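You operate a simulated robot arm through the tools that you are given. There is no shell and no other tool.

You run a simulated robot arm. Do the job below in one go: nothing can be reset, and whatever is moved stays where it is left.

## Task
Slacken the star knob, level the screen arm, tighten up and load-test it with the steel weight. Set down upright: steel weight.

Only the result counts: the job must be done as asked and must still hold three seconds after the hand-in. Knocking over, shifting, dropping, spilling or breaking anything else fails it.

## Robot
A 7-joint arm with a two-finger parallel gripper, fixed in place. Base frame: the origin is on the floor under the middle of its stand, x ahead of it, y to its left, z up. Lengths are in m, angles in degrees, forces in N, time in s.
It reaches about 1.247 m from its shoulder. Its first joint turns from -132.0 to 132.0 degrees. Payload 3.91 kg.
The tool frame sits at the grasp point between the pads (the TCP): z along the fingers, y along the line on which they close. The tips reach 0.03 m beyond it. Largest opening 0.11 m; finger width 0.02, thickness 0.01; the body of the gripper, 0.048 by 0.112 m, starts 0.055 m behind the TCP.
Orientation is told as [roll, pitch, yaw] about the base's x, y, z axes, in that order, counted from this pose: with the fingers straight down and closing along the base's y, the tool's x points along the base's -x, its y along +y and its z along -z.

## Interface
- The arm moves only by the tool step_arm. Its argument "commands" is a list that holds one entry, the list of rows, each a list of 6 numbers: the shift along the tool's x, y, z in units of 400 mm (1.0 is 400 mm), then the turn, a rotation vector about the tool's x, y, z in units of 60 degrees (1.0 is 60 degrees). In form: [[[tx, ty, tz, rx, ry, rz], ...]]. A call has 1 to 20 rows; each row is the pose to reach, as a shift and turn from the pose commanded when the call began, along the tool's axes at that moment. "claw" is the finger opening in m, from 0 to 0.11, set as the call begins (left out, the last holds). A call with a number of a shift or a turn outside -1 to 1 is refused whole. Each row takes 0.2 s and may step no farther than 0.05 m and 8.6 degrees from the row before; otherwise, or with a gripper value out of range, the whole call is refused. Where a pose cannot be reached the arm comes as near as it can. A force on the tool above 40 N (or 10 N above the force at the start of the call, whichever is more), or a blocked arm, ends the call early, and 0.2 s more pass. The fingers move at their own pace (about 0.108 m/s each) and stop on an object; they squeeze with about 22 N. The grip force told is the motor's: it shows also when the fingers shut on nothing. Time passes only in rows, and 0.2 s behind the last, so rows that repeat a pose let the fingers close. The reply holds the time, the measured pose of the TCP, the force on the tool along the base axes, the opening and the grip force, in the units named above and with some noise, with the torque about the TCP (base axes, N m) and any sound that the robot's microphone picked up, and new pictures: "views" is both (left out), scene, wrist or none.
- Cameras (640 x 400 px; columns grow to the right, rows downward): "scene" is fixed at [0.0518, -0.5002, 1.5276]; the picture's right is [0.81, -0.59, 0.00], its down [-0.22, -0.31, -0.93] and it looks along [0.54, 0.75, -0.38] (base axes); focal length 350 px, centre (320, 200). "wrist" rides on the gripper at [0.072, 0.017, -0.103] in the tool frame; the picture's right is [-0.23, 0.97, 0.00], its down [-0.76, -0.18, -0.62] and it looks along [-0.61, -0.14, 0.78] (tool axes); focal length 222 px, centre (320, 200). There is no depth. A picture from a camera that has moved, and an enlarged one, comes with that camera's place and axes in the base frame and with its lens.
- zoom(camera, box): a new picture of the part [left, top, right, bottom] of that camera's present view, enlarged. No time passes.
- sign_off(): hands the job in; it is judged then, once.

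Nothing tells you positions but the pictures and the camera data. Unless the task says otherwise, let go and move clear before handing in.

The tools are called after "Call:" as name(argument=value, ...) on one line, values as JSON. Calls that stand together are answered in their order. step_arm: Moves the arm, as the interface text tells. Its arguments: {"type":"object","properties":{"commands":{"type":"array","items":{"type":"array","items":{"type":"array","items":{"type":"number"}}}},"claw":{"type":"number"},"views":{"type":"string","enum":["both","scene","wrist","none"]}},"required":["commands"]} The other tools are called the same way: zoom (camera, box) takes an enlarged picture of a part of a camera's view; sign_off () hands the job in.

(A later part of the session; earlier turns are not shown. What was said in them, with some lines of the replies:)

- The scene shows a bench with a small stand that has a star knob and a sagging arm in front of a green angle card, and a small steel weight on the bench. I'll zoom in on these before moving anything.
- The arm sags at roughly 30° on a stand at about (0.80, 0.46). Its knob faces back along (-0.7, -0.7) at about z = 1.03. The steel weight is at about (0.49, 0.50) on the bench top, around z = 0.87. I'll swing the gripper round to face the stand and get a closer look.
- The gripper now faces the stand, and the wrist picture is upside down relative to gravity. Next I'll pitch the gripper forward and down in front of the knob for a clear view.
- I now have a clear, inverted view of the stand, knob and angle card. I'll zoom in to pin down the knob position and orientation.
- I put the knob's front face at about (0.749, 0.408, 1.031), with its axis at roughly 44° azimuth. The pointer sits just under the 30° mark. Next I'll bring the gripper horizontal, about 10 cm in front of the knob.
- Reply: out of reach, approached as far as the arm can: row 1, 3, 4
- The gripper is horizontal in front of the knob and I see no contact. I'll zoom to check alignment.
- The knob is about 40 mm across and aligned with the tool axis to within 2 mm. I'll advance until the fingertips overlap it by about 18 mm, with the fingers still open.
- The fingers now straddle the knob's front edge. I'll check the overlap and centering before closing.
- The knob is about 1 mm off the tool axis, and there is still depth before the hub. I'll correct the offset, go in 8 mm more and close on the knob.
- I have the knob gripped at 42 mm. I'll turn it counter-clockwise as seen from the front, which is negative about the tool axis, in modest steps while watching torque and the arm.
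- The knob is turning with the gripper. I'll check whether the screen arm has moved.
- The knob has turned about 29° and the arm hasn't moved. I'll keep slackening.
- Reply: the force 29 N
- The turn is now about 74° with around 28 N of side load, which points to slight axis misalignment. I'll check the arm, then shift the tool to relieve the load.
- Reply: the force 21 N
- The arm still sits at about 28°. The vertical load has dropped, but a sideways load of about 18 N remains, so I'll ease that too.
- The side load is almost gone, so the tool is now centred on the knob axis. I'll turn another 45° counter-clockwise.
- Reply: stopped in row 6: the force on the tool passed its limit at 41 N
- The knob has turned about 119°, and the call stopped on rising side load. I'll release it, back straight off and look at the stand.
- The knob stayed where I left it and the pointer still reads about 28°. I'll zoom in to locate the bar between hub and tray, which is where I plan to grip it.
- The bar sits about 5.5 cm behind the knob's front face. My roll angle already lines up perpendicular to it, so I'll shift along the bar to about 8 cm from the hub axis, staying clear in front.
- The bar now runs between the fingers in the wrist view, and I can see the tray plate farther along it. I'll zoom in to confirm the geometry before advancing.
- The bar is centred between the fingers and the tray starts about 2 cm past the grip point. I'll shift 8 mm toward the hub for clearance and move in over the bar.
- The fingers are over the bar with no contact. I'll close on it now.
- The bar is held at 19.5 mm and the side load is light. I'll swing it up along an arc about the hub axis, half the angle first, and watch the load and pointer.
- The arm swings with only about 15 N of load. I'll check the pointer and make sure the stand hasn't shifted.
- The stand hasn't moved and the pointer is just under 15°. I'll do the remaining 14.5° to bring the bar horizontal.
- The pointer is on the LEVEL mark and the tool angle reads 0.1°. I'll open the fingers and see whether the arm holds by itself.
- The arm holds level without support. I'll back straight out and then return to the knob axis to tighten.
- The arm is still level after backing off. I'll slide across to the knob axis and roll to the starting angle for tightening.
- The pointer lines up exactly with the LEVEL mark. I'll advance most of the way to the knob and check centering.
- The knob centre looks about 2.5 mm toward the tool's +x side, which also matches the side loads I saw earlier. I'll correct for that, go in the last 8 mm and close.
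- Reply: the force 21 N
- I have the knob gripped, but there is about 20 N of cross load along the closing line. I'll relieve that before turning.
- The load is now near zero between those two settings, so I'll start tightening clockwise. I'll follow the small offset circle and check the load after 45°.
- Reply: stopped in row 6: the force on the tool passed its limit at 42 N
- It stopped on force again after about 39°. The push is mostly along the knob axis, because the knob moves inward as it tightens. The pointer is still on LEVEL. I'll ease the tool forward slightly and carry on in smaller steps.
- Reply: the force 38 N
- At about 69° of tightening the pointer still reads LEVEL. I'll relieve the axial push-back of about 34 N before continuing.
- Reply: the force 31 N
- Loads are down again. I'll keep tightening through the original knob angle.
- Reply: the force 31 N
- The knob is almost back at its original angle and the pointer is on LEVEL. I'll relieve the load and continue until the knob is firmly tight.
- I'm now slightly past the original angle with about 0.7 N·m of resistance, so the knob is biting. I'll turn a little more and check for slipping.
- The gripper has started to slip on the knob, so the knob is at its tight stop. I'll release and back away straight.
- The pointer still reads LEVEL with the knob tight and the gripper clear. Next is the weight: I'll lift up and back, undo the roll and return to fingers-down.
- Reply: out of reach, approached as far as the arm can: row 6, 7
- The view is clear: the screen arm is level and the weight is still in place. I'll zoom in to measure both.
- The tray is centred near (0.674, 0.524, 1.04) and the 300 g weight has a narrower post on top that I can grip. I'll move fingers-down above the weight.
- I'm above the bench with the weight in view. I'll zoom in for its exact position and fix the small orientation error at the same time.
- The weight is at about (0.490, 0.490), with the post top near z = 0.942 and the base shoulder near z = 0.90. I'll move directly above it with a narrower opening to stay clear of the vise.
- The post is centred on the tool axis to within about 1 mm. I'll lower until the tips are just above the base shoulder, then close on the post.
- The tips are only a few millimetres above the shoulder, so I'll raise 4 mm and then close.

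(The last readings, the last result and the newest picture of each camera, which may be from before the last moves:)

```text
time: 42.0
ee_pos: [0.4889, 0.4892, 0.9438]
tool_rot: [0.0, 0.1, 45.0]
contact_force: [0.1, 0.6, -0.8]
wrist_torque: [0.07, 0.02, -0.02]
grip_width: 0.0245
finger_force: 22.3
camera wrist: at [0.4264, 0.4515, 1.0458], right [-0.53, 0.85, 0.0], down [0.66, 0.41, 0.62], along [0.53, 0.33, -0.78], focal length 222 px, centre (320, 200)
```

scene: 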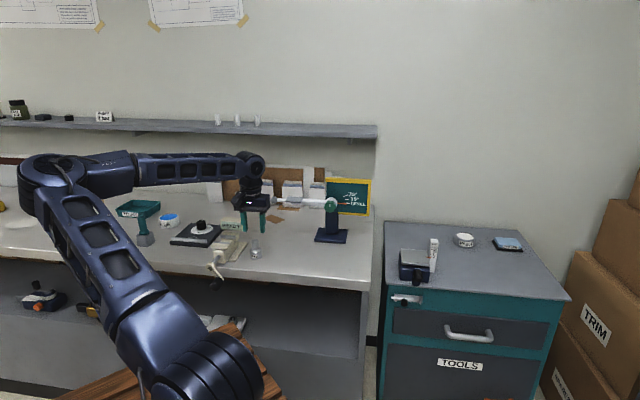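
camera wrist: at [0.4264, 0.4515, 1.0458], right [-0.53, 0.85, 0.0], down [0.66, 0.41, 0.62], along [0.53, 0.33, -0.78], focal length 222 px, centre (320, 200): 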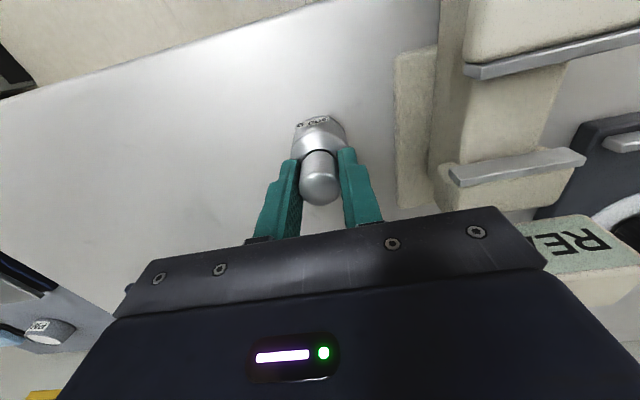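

The post is gripped at 24.5 mm. I'll lift straight up.

Call:
step_arm(commands=[[[0, 0, -0.03, 0, 0, 0], [0, 0, -0.09, 0, 0, 0], [0, 0, -0.17, 0, 0, 0], [0, 0, -0.26, 0, 0, 0], [0, 0, -0.35, 0, 0, 0], [0, 0, -0.44, 0, 0, 0], [0, 0, -0.52, 0, 0, 0]]])

Call:
zoom(camera="scene", box=[190, 130, 380, 270])

Call:
zoom(camera="wrist", box=[180, 60, 430, 250])

```text
time: 43.6
ee_pos: [0.4889, 0.4915, 1.1528]
tool_rot: [0.1, 0.1, 45.1]
contact_force: [0.3, -0.8, -2.4]
wrist_torque: [-0.04, -0.01, 0.0]
grip_width: 0.0247
finger_force: 21.8
camera wrist: at [0.4261, 0.4523, 1.2545], right [-0.53, 0.85, 0.0], down [0.66, 0.41, 0.62], along [0.53, 0.33, -0.78], focal length 222 px, centre (320, 200)
```

scene: 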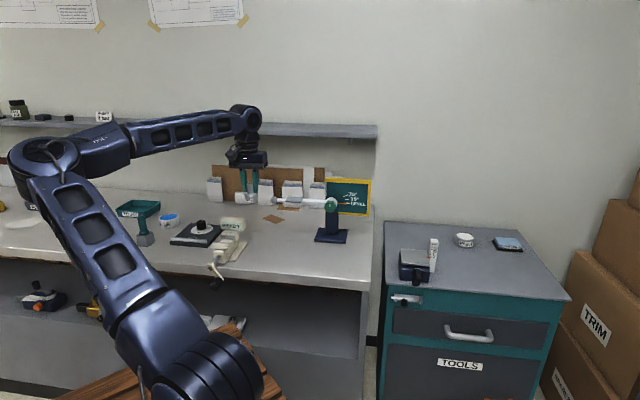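
wrist: 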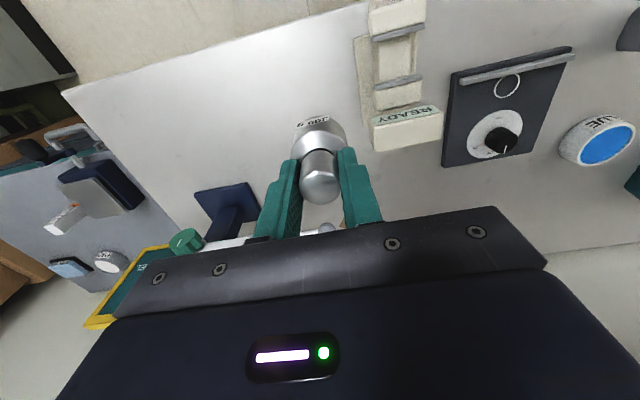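

```text
2.86 times, centred on (285, 200) of scene
camera zoom: at [0.0518, -0.5002, 1.5276], right [0.81, -0.59, 0.0], down [-0.22, -0.31, -0.93], along [0.54, 0.75, -0.38], focal length 1001 px, centre (420, 200)
```

zoom: 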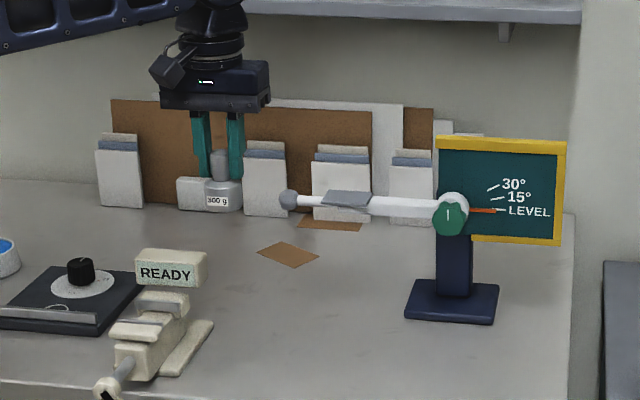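

```text
2.11 times, centred on (305, 155) of wrist
camera zoom: at [0.4261, 0.4523, 1.2545], right [-0.53, 0.85, 0.0], down [0.66, 0.41, 0.62], along [0.53, 0.33, -0.78], focal length 468 px, centre (352, 295)
```

zoom: 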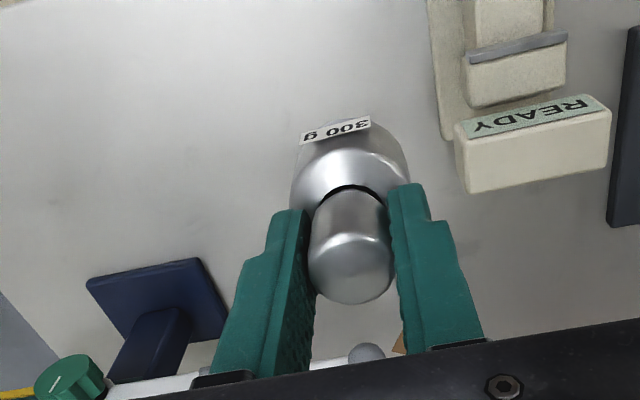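

The weight is held and the arm still reads LEVEL. Using the knob and ball as references, I place the arm plane at the tray centre near (0.678, 0.530) with its top near z = 1.037. I'll carry the weight across to hover above it.

Call:
step_arm(commands=[[[-0.025, -0.017, 0, 0, 0, 0], [-0.07, -0.047, 0, 0, 0, 0], [-0.125, -0.084, 0, 0, 0, 0], [-0.18, -0.121, 0, 0, 0, 0], [-0.235, -0.158, 0, 0, 0, 0], [-0.29, -0.195, 0, 0, 0, 0], [-0.345, -0.232, 0, 0, 0, 0], [-0.385, -0.258, 0, 0, 0, 0], [-0.4, -0.267, 0, 0, 0, 0], [-0.4, -0.267, 0, 0, 0, 0]]])

Call:
zoom(camera="scene", box=[250, 140, 380, 250])

Call:
zoom(camera="wrist", box=[200, 50, 440, 230])

```text
time: 45.8
ee_pos: [0.6792, 0.5275, 1.152]
tool_rot: [0.0, 0.1, 45.1]
contact_force: [0.5, 0.6, -1.9]
wrist_torque: [-0.06, 0.0, 0.0]
grip_width: 0.0246
finger_force: 22.1
camera wrist: at [0.6165, 0.4892, 1.2537], right [-0.53, 0.85, 0.0], down [0.66, 0.41, 0.62], along [0.53, 0.33, -0.78], focal length 222 px, centre (320, 200)
```

scene: 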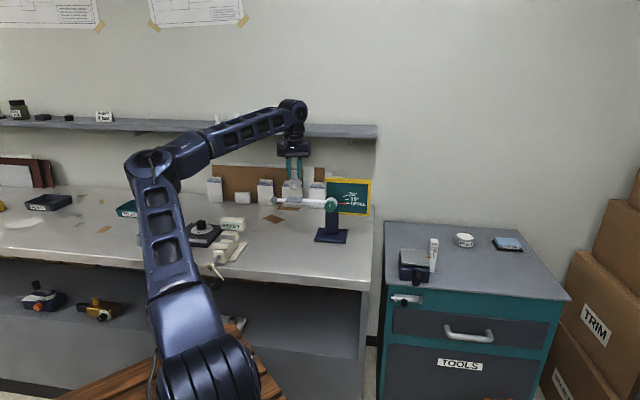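
wrist: 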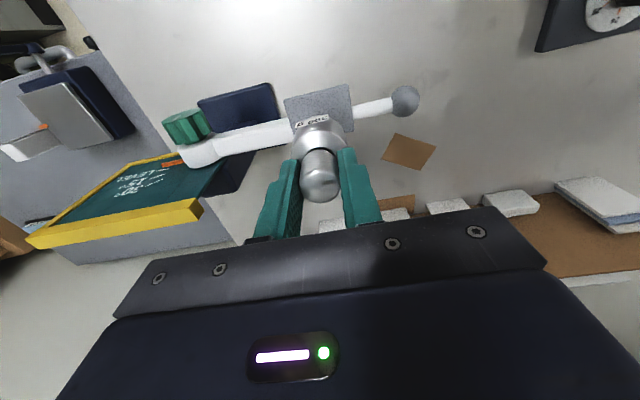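

```text
3.64 times, centred on (315, 195) of scene
camera zoom: at [0.0518, -0.5002, 1.5276], right [0.81, -0.59, 0.0], down [-0.22, -0.31, -0.93], along [0.54, 0.75, -0.38], focal length 1274 px, centre (338, 218)
```

zoom: 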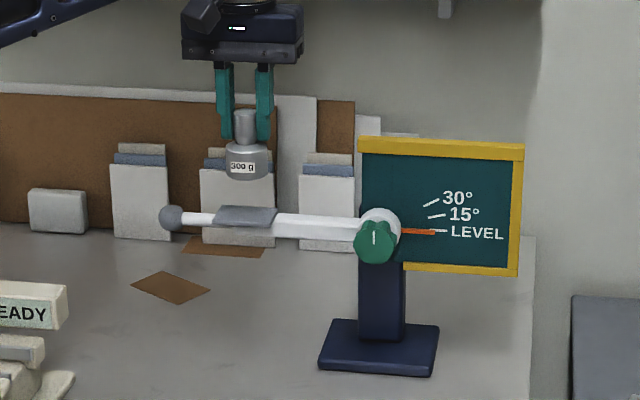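

```text
2.22 times, centred on (320, 140) of wrist
camera zoom: at [0.6165, 0.4892, 1.2537], right [-0.53, 0.85, 0.0], down [0.66, 0.41, 0.62], along [0.53, 0.33, -0.78], focal length 494 px, centre (320, 333)
```

zoom: 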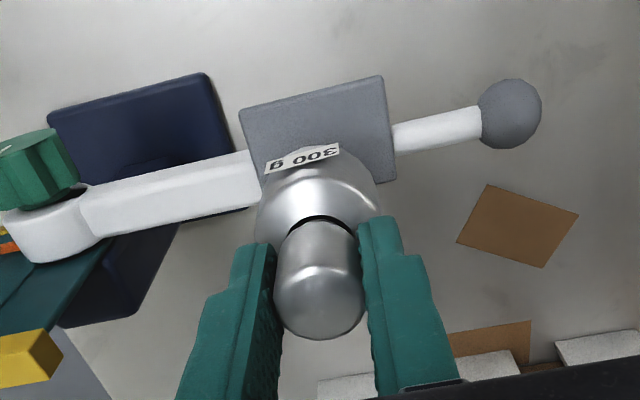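

This is a good overhead view. The tray centre is at about (0.6765, 0.5265), about 3 mm from the weight's centre. I'll correct that and lower to just above the tray.

Call:
step_arm(commands=[[[0.004, 0.001, 0.02, 0, 0, 0], [0.0075, 0.002, 0.05, 0, 0, 0], [0.0075, 0.002, 0.08, 0, 0, 0]]], views="none")

Call:
zoom(camera="scene", box=[260, 165, 360, 245])

Call:
zoom(camera="wrist", box=[200, 50, 440, 230])

```text
time: 46.6
ee_pos: [0.675, 0.5262, 1.1205]
tool_rot: [0.0, 0.0, 45.0]
contact_force: [-0.6, 0.1, -3.1]
wrist_torque: [0.0, 0.02, -0.01]
grip_width: 0.0245
finger_force: 21.8
```

```text
5.00 times, centred on (310, 205) of scene
camera zoom: at [0.0518, -0.5002, 1.5276], right [0.81, -0.59, 0.0], down [-0.22, -0.31, -0.93], along [0.54, 0.75, -0.38], focal length 1752 px, centre (370, 175)
```

zoom: 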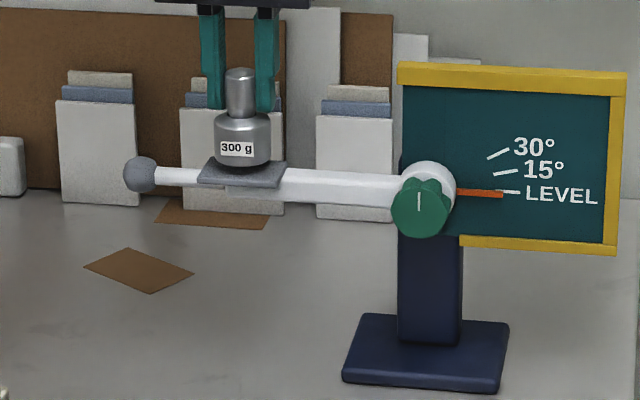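

```text
2.22 times, centred on (320, 140) of wrist
camera zoom: at [0.6133, 0.4878, 1.2217], right [-0.53, 0.85, 0.0], down [0.66, 0.42, 0.62], along [0.53, 0.33, -0.78], focal length 494 px, centre (320, 333)
```

zoom: 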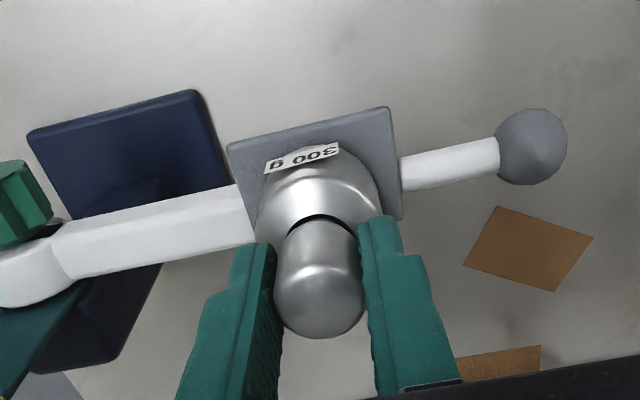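

The weight hangs roughly 1 cm above the tray and is centred. I'll lower in small steps and watch the vertical force for contact.

Call:
step_arm(commands=[[[0, 0, 0.006, 0, 0, 0], [0, 0, 0.0125, 0, 0, 0]]], views="none")

Call:
zoom(camera="scene", box=[270, 180, 330, 225])

```text
time: 47.2
ee_pos: [0.6746, 0.5262, 1.115]
tool_rot: [0.1, 0.0, 45.1]
contact_force: [-0.9, 0.0, -2.2]
wrist_torque: [0.0, -0.02, 0.0]
grip_width: 0.0244
finger_force: 21.4
```

```text
8.89 times, centred on (300, 202) of scene
camera zoom: at [0.0518, -0.5002, 1.5276], right [0.81, -0.59, 0.0], down [-0.22, -0.31, -0.93], along [0.54, 0.75, -0.38], focal length 3115 px, centre (498, 178)
```

zoom: 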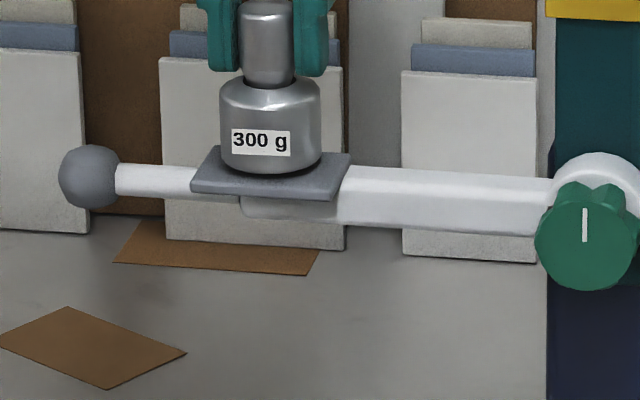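

The gap is still roughly 7–8 mm. I'll go down 5 mm more and then in 1 mm steps.

Call:
step_arm(commands=[[[0, 0, 0.006, 0, 0, 0], [0, 0, 0.012, 0, 0, 0]]], views="none")

Call:
step_arm(commands=[[[0, 0, 0.0025, 0, 0, 0]]], views="none")

Call:
zoom(camera="scene", box=[270, 180, 330, 225])

```text
time: 47.8
ee_pos: [0.6744, 0.5275, 1.1137]
tool_rot: [0.0, 0.0, 45.1]
contact_force: [3.5, 5.2, 16.4]
wrist_torque: [0.44, 0.15, -0.09]
grip_width: 0.0245
finger_force: 21.9
```

```text
time: 48.2
ee_pos: [0.6762, 0.5261, 1.1093]
tool_rot: [-0.1, 0.0, 45.1]
contact_force: [-1.5, 4.5, 18.4]
wrist_torque: [0.34, 0.21, -0.04]
grip_width: 0.0244
finger_force: 22.1
```

```text
8.89 times, centred on (300, 202) of scene
camera zoom: at [0.0518, -0.5002, 1.5276], right [0.81, -0.59, 0.0], down [-0.22, -0.31, -0.93], along [0.54, 0.75, -0.38], focal length 3115 px, centre (498, 178)
```

zoom: 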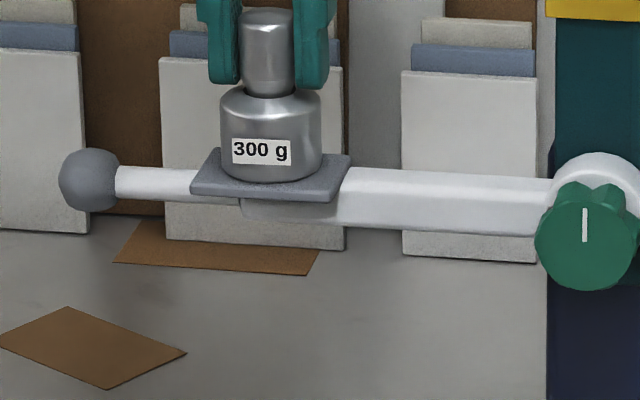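

Contact came sooner than I expected: about 20 N is now pressing on the tray. The arm took it with only a slight dip. I'll ease off at once.

Call:
step_arm(commands=[[[0, 0, -0.0035, 0, 0, 0]]], views="none")

Call:
zoom(camera="scene", box=[270, 165, 380, 245])

```text
time: 48.6
ee_pos: [0.6748, 0.5268, 1.1102]
tool_rot: [0.0, 0.1, 45.0]
contact_force: [-2.3, 2.4, 4.3]
wrist_torque: [0.16, 0.05, -0.01]
grip_width: 0.0244
finger_force: 22.0
```

```text
5.00 times, centred on (325, 205) of scene
camera zoom: at [0.0518, -0.5002, 1.5276], right [0.81, -0.59, 0.0], down [-0.22, -0.31, -0.93], along [0.54, 0.75, -0.38], focal length 1752 px, centre (295, 175)
```

zoom: 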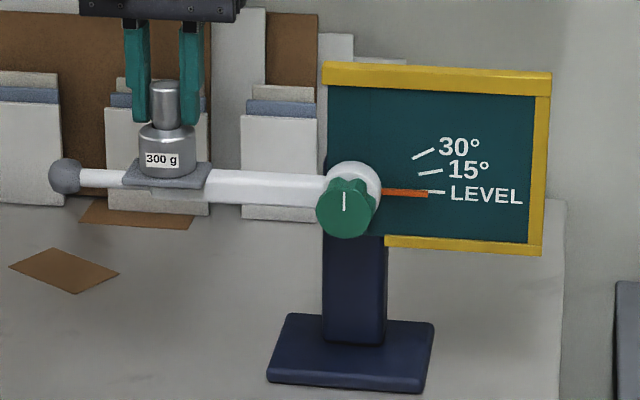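

The load is down and the pointer is still on LEVEL. I'll ease off the rest so the weight just rests on the tray, then open.

Call:
step_arm(commands=[[[0, 0, -0.0015, 0, 0, 0]]], views="none")

```text
time: 49.0
ee_pos: [0.676, 0.5262, 1.1102]
tool_rot: [0.1, 0.1, 45.1]
contact_force: [-0.3, -0.1, -3.7]
wrist_torque: [-0.03, -0.01, -0.01]
grip_width: 0.0242
finger_force: 22.0
```

That is effectively at the contact point. I'll lower a fraction of a millimetre and open the fingers.

Call:
step_arm(commands=[[[0, 0, 0.0008, 0, 0, 0]]], views="none")

Call:
zoom(camera="wrist", box=[200, 50, 440, 230])

Call:
step_arm(commands=[[[0, 0, 0, 0, 0, 0], [0, 0, 0, 0, 0, 0]]], claw=0.04)

Call:
zoom(camera="scene", box=[270, 165, 380, 245])

```text
time: 49.4
ee_pos: [0.677, 0.5264, 1.1103]
tool_rot: [0.0, 0.1, 45.1]
contact_force: [0.2, -0.6, -3.2]
wrist_torque: [0.0, -0.01, 0.0]
grip_width: 0.0245
finger_force: 21.9
```

```text
2.22 times, centred on (320, 140) of wrist
camera zoom: at [0.6132, 0.4882, 1.2123], right [-0.53, 0.85, 0.0], down [0.66, 0.41, 0.62], along [0.53, 0.33, -0.78], focal length 494 px, centre (320, 333)
```

zoom: 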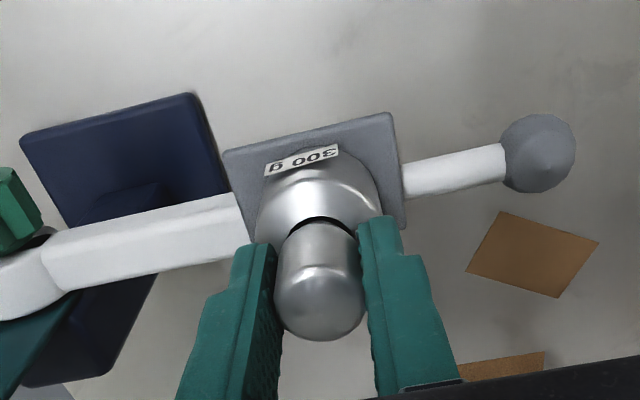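

```text
time: 50.0
ee_pos: [0.6753, 0.5267, 1.1104]
tool_rot: [-0.1, 0.1, 45.0]
contact_force: [0.0, -0.6, 0.0]
wrist_torque: [0.03, 0.0, 0.0]
grip_width: 0.0398
finger_force: 0.1
camera wrist: at [0.6131, 0.4881, 1.2126], right [-0.53, 0.85, 0.0], down [0.66, 0.41, 0.62], along [0.53, 0.33, -0.78], focal length 222 px, centre (320, 200)
```

scene: 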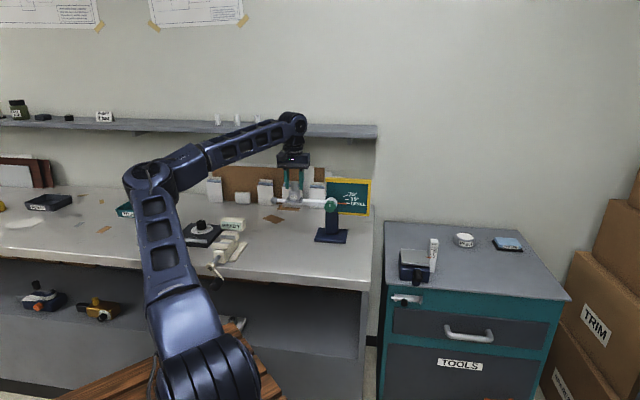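
wrist: 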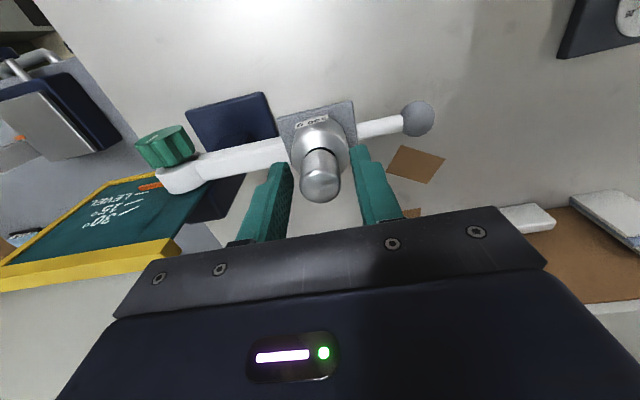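

```text
5.00 times, centred on (325, 205) of scene
camera zoom: at [0.0518, -0.5002, 1.5276], right [0.81, -0.59, 0.0], down [-0.22, -0.31, -0.93], along [0.54, 0.75, -0.38], focal length 1752 px, centre (295, 175)
```

zoom: 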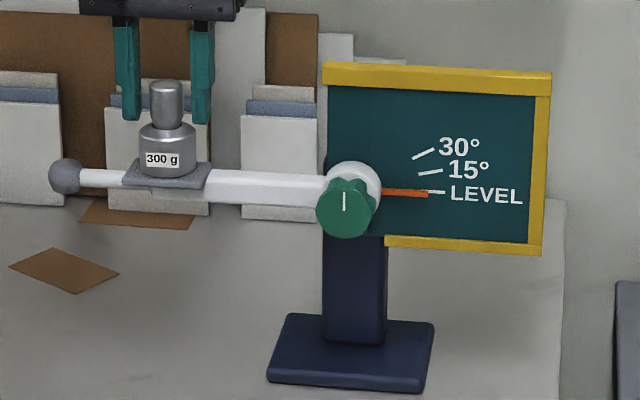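

The weight stands upright and centred on the tray, and the arm stays on LEVEL under load. I'll lift straight clear of the post.

Call:
step_arm(commands=[[[0, 0, -0.03, 0, 0, 0], [0, 0, -0.08, 0, 0, 0], [0, 0, -0.15, 0, 0, 0], [0, 0, -0.23, 0, 0, 0], [0, 0, -0.31, 0, 0, 0]]], claw=0.05)

Call:
zoom(camera="scene", box=[270, 165, 380, 245])

Call:
zoom(camera="wrist", box=[160, 40, 440, 220])

```text
time: 51.2
ee_pos: [0.6751, 0.5285, 1.2376]
tool_rot: [0.0, 0.1, 45.1]
contact_force: [0.0, 0.7, 0.2]
wrist_torque: [-0.01, -0.01, 0.04]
grip_width: 0.0501
finger_force: 0.1
camera wrist: at [0.6134, 0.4897, 1.3384], right [-0.53, 0.85, 0.0], down [0.66, 0.42, 0.62], along [0.53, 0.33, -0.78], focal length 222 px, centre (320, 200)
```

scene: 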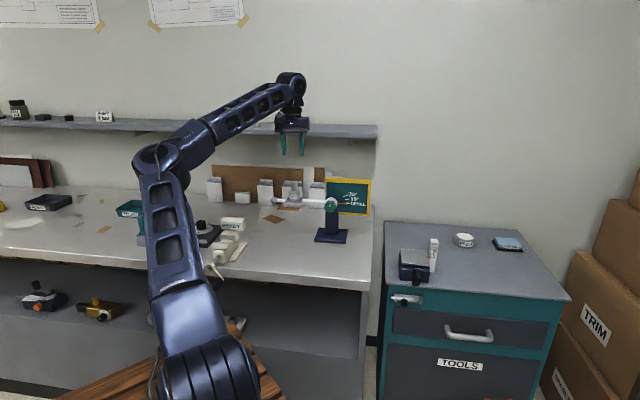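
wrist: 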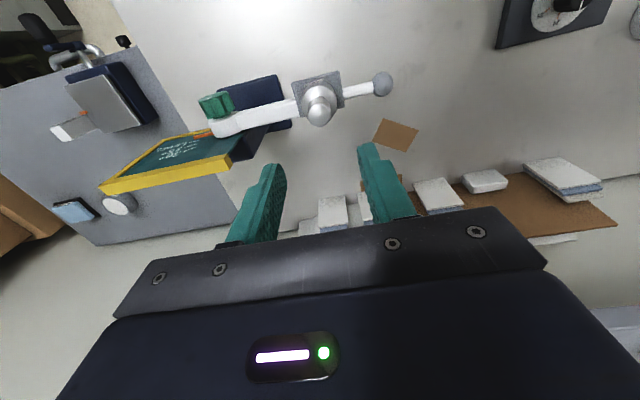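

```text
5.00 times, centred on (325, 205) of scene
camera zoom: at [0.0518, -0.5002, 1.5276], right [0.81, -0.59, 0.0], down [-0.22, -0.31, -0.93], along [0.54, 0.75, -0.38], focal length 1752 px, centre (295, 175)
```

zoom: 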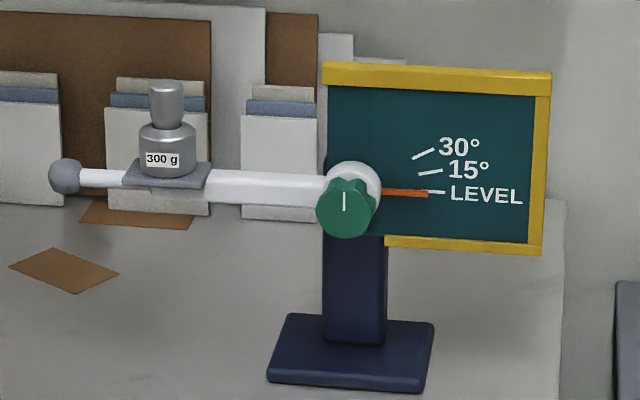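

```text
2.22 times, centred on (300, 130) of wrist
camera zoom: at [0.6134, 0.4897, 1.3384], right [-0.53, 0.85, 0.0], down [0.66, 0.42, 0.62], along [0.53, 0.33, -0.78], focal length 494 px, centre (364, 356)
```

zoom: 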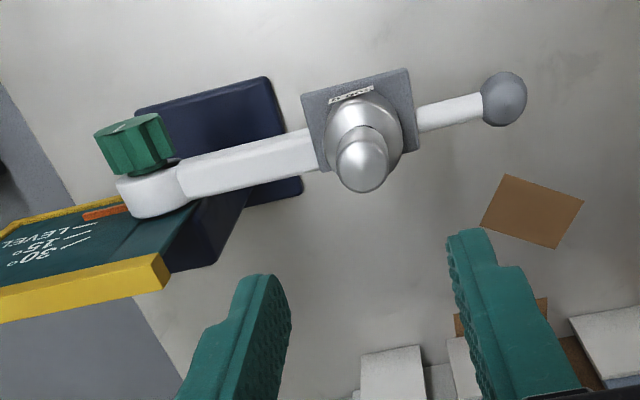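

All clear. I'll move the gripper further back, wait a few seconds and check that the loaded arm doesn't creep.

Call:
step_arm(commands=[[[0.05, 0, -0.02, 0, 0, 0], [0.12, 0, -0.04, 0, 0, 0], [0.2, 0, -0.06, 0, 0, 0], [0.28, 0, -0.08, 0, 0, 0], [0.35, 0, -0.1, 0, 0, 0], [0.4, 0, -0.1, 0, 0, 0], [0.4, 0, -0.1, 0, 0, 0], [0.4, 0, -0.1, 0, 0, 0], [0.4, 0, -0.1, 0, 0, 0], [0.4, 0, -0.1, 0, 0, 0], [0.4, 0, -0.1, 0, 0, 0], [0.4, 0, -0.1, 0, 0, 0], [0.4, 0, -0.1, 0, 0, 0], [0.4, 0, -0.1, 0, 0, 0], [0.4, 0, -0.1, 0, 0, 0], [0.4, 0, -0.1, 0, 0, 0], [0.4, 0, -0.1, 0, 0, 0], [0.4, 0, -0.1, 0, 0, 0], [0.4, 0, -0.1, 0, 0, 0], [0.4, 0, -0.1, 0, 0, 0]]])

Call:
zoom(camera="scene", box=[270, 165, 380, 245])

Call:
zoom(camera="scene", box=[325, 185, 375, 215])

```text
time: 55.4
ee_pos: [0.5613, 0.4151, 1.2755]
tool_rot: [0.0, 0.1, 45.1]
contact_force: [0.7, -0.3, 0.1]
wrist_torque: [0.04, -0.01, 0.02]
grip_width: 0.0502
finger_force: 0.0
camera wrist: at [0.4992, 0.3762, 1.3783], right [-0.53, 0.85, 0.0], down [0.66, 0.41, 0.62], along [0.53, 0.33, -0.78], focal length 222 px, centre (320, 200)
```

scene: 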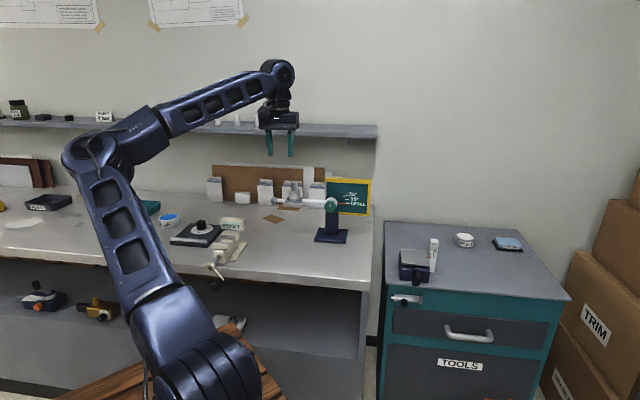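
wrist: 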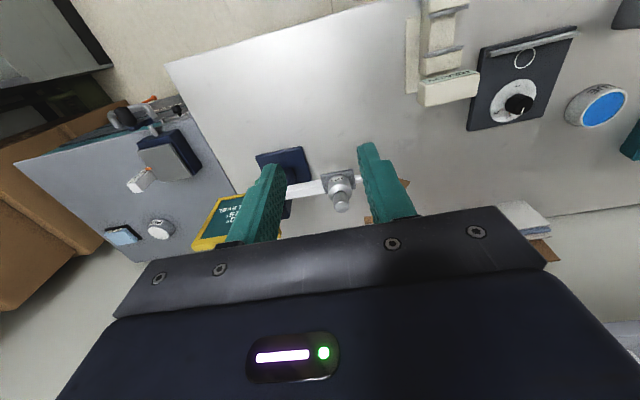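

```text
5.00 times, centred on (325, 205) of scene
camera zoom: at [0.0518, -0.5002, 1.5276], right [0.81, -0.59, 0.0], down [-0.22, -0.31, -0.93], along [0.54, 0.75, -0.38], focal length 1752 px, centre (295, 175)
```

zoom: 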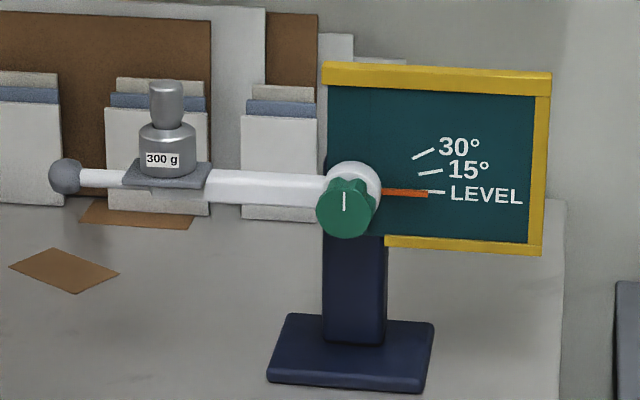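

```text
12.80 times, centred on (350, 200) of scene
camera zoom: at [0.0518, -0.5002, 1.5276], right [0.81, -0.59, 0.0], down [-0.22, -0.31, -0.93], along [0.54, 0.75, -0.38], focal length 4486 px, centre (-64, 200)
```

zoom: 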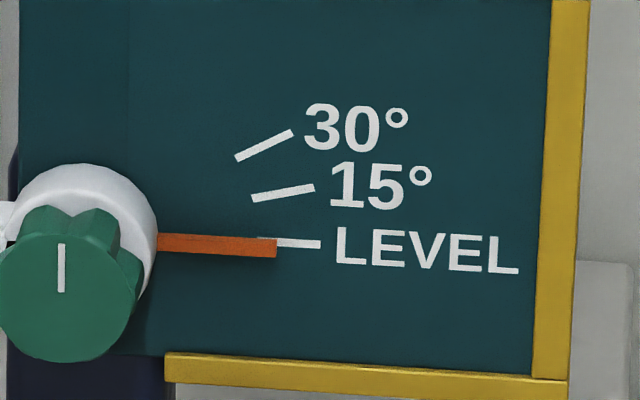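

The arm has stayed on LEVEL under the 300 g weight for more than 5 s with no creep. The weight is upright on the tray, the knob is tight, nothing else has moved and the gripper is clear, so I'm handing in.

Call:
sign_off()

```text
The job is handed in.
```

The screen arm is now level and clamped, and it is holding the 300 g steel weight, which stands upright on its tray. I watched it for more than 5 seconds with the gripper well clear and saw no creep.

- **Slacken:** I turned the star knob about 119° counter-clockwise, which freed the arm from its sag of just under 30°.
- **Level:** I swung the arm up until the pointer lined up with the LEVEL mark. It is within about 1° of the mark by my reading of the picture.
- **Tighten:** I turned the knob back to its original angle and slightly past it, until the gripper started to slip on it.
- **Load test:** While setting the weight down I briefly pressed on the tray with about 20 N. The arm dipped slightly, about 0.4° or less, and then held.

I left the weight on the tray because I took the load test to mean it should stay on the arm. I saw nothing else on the bench shifted or knocked.
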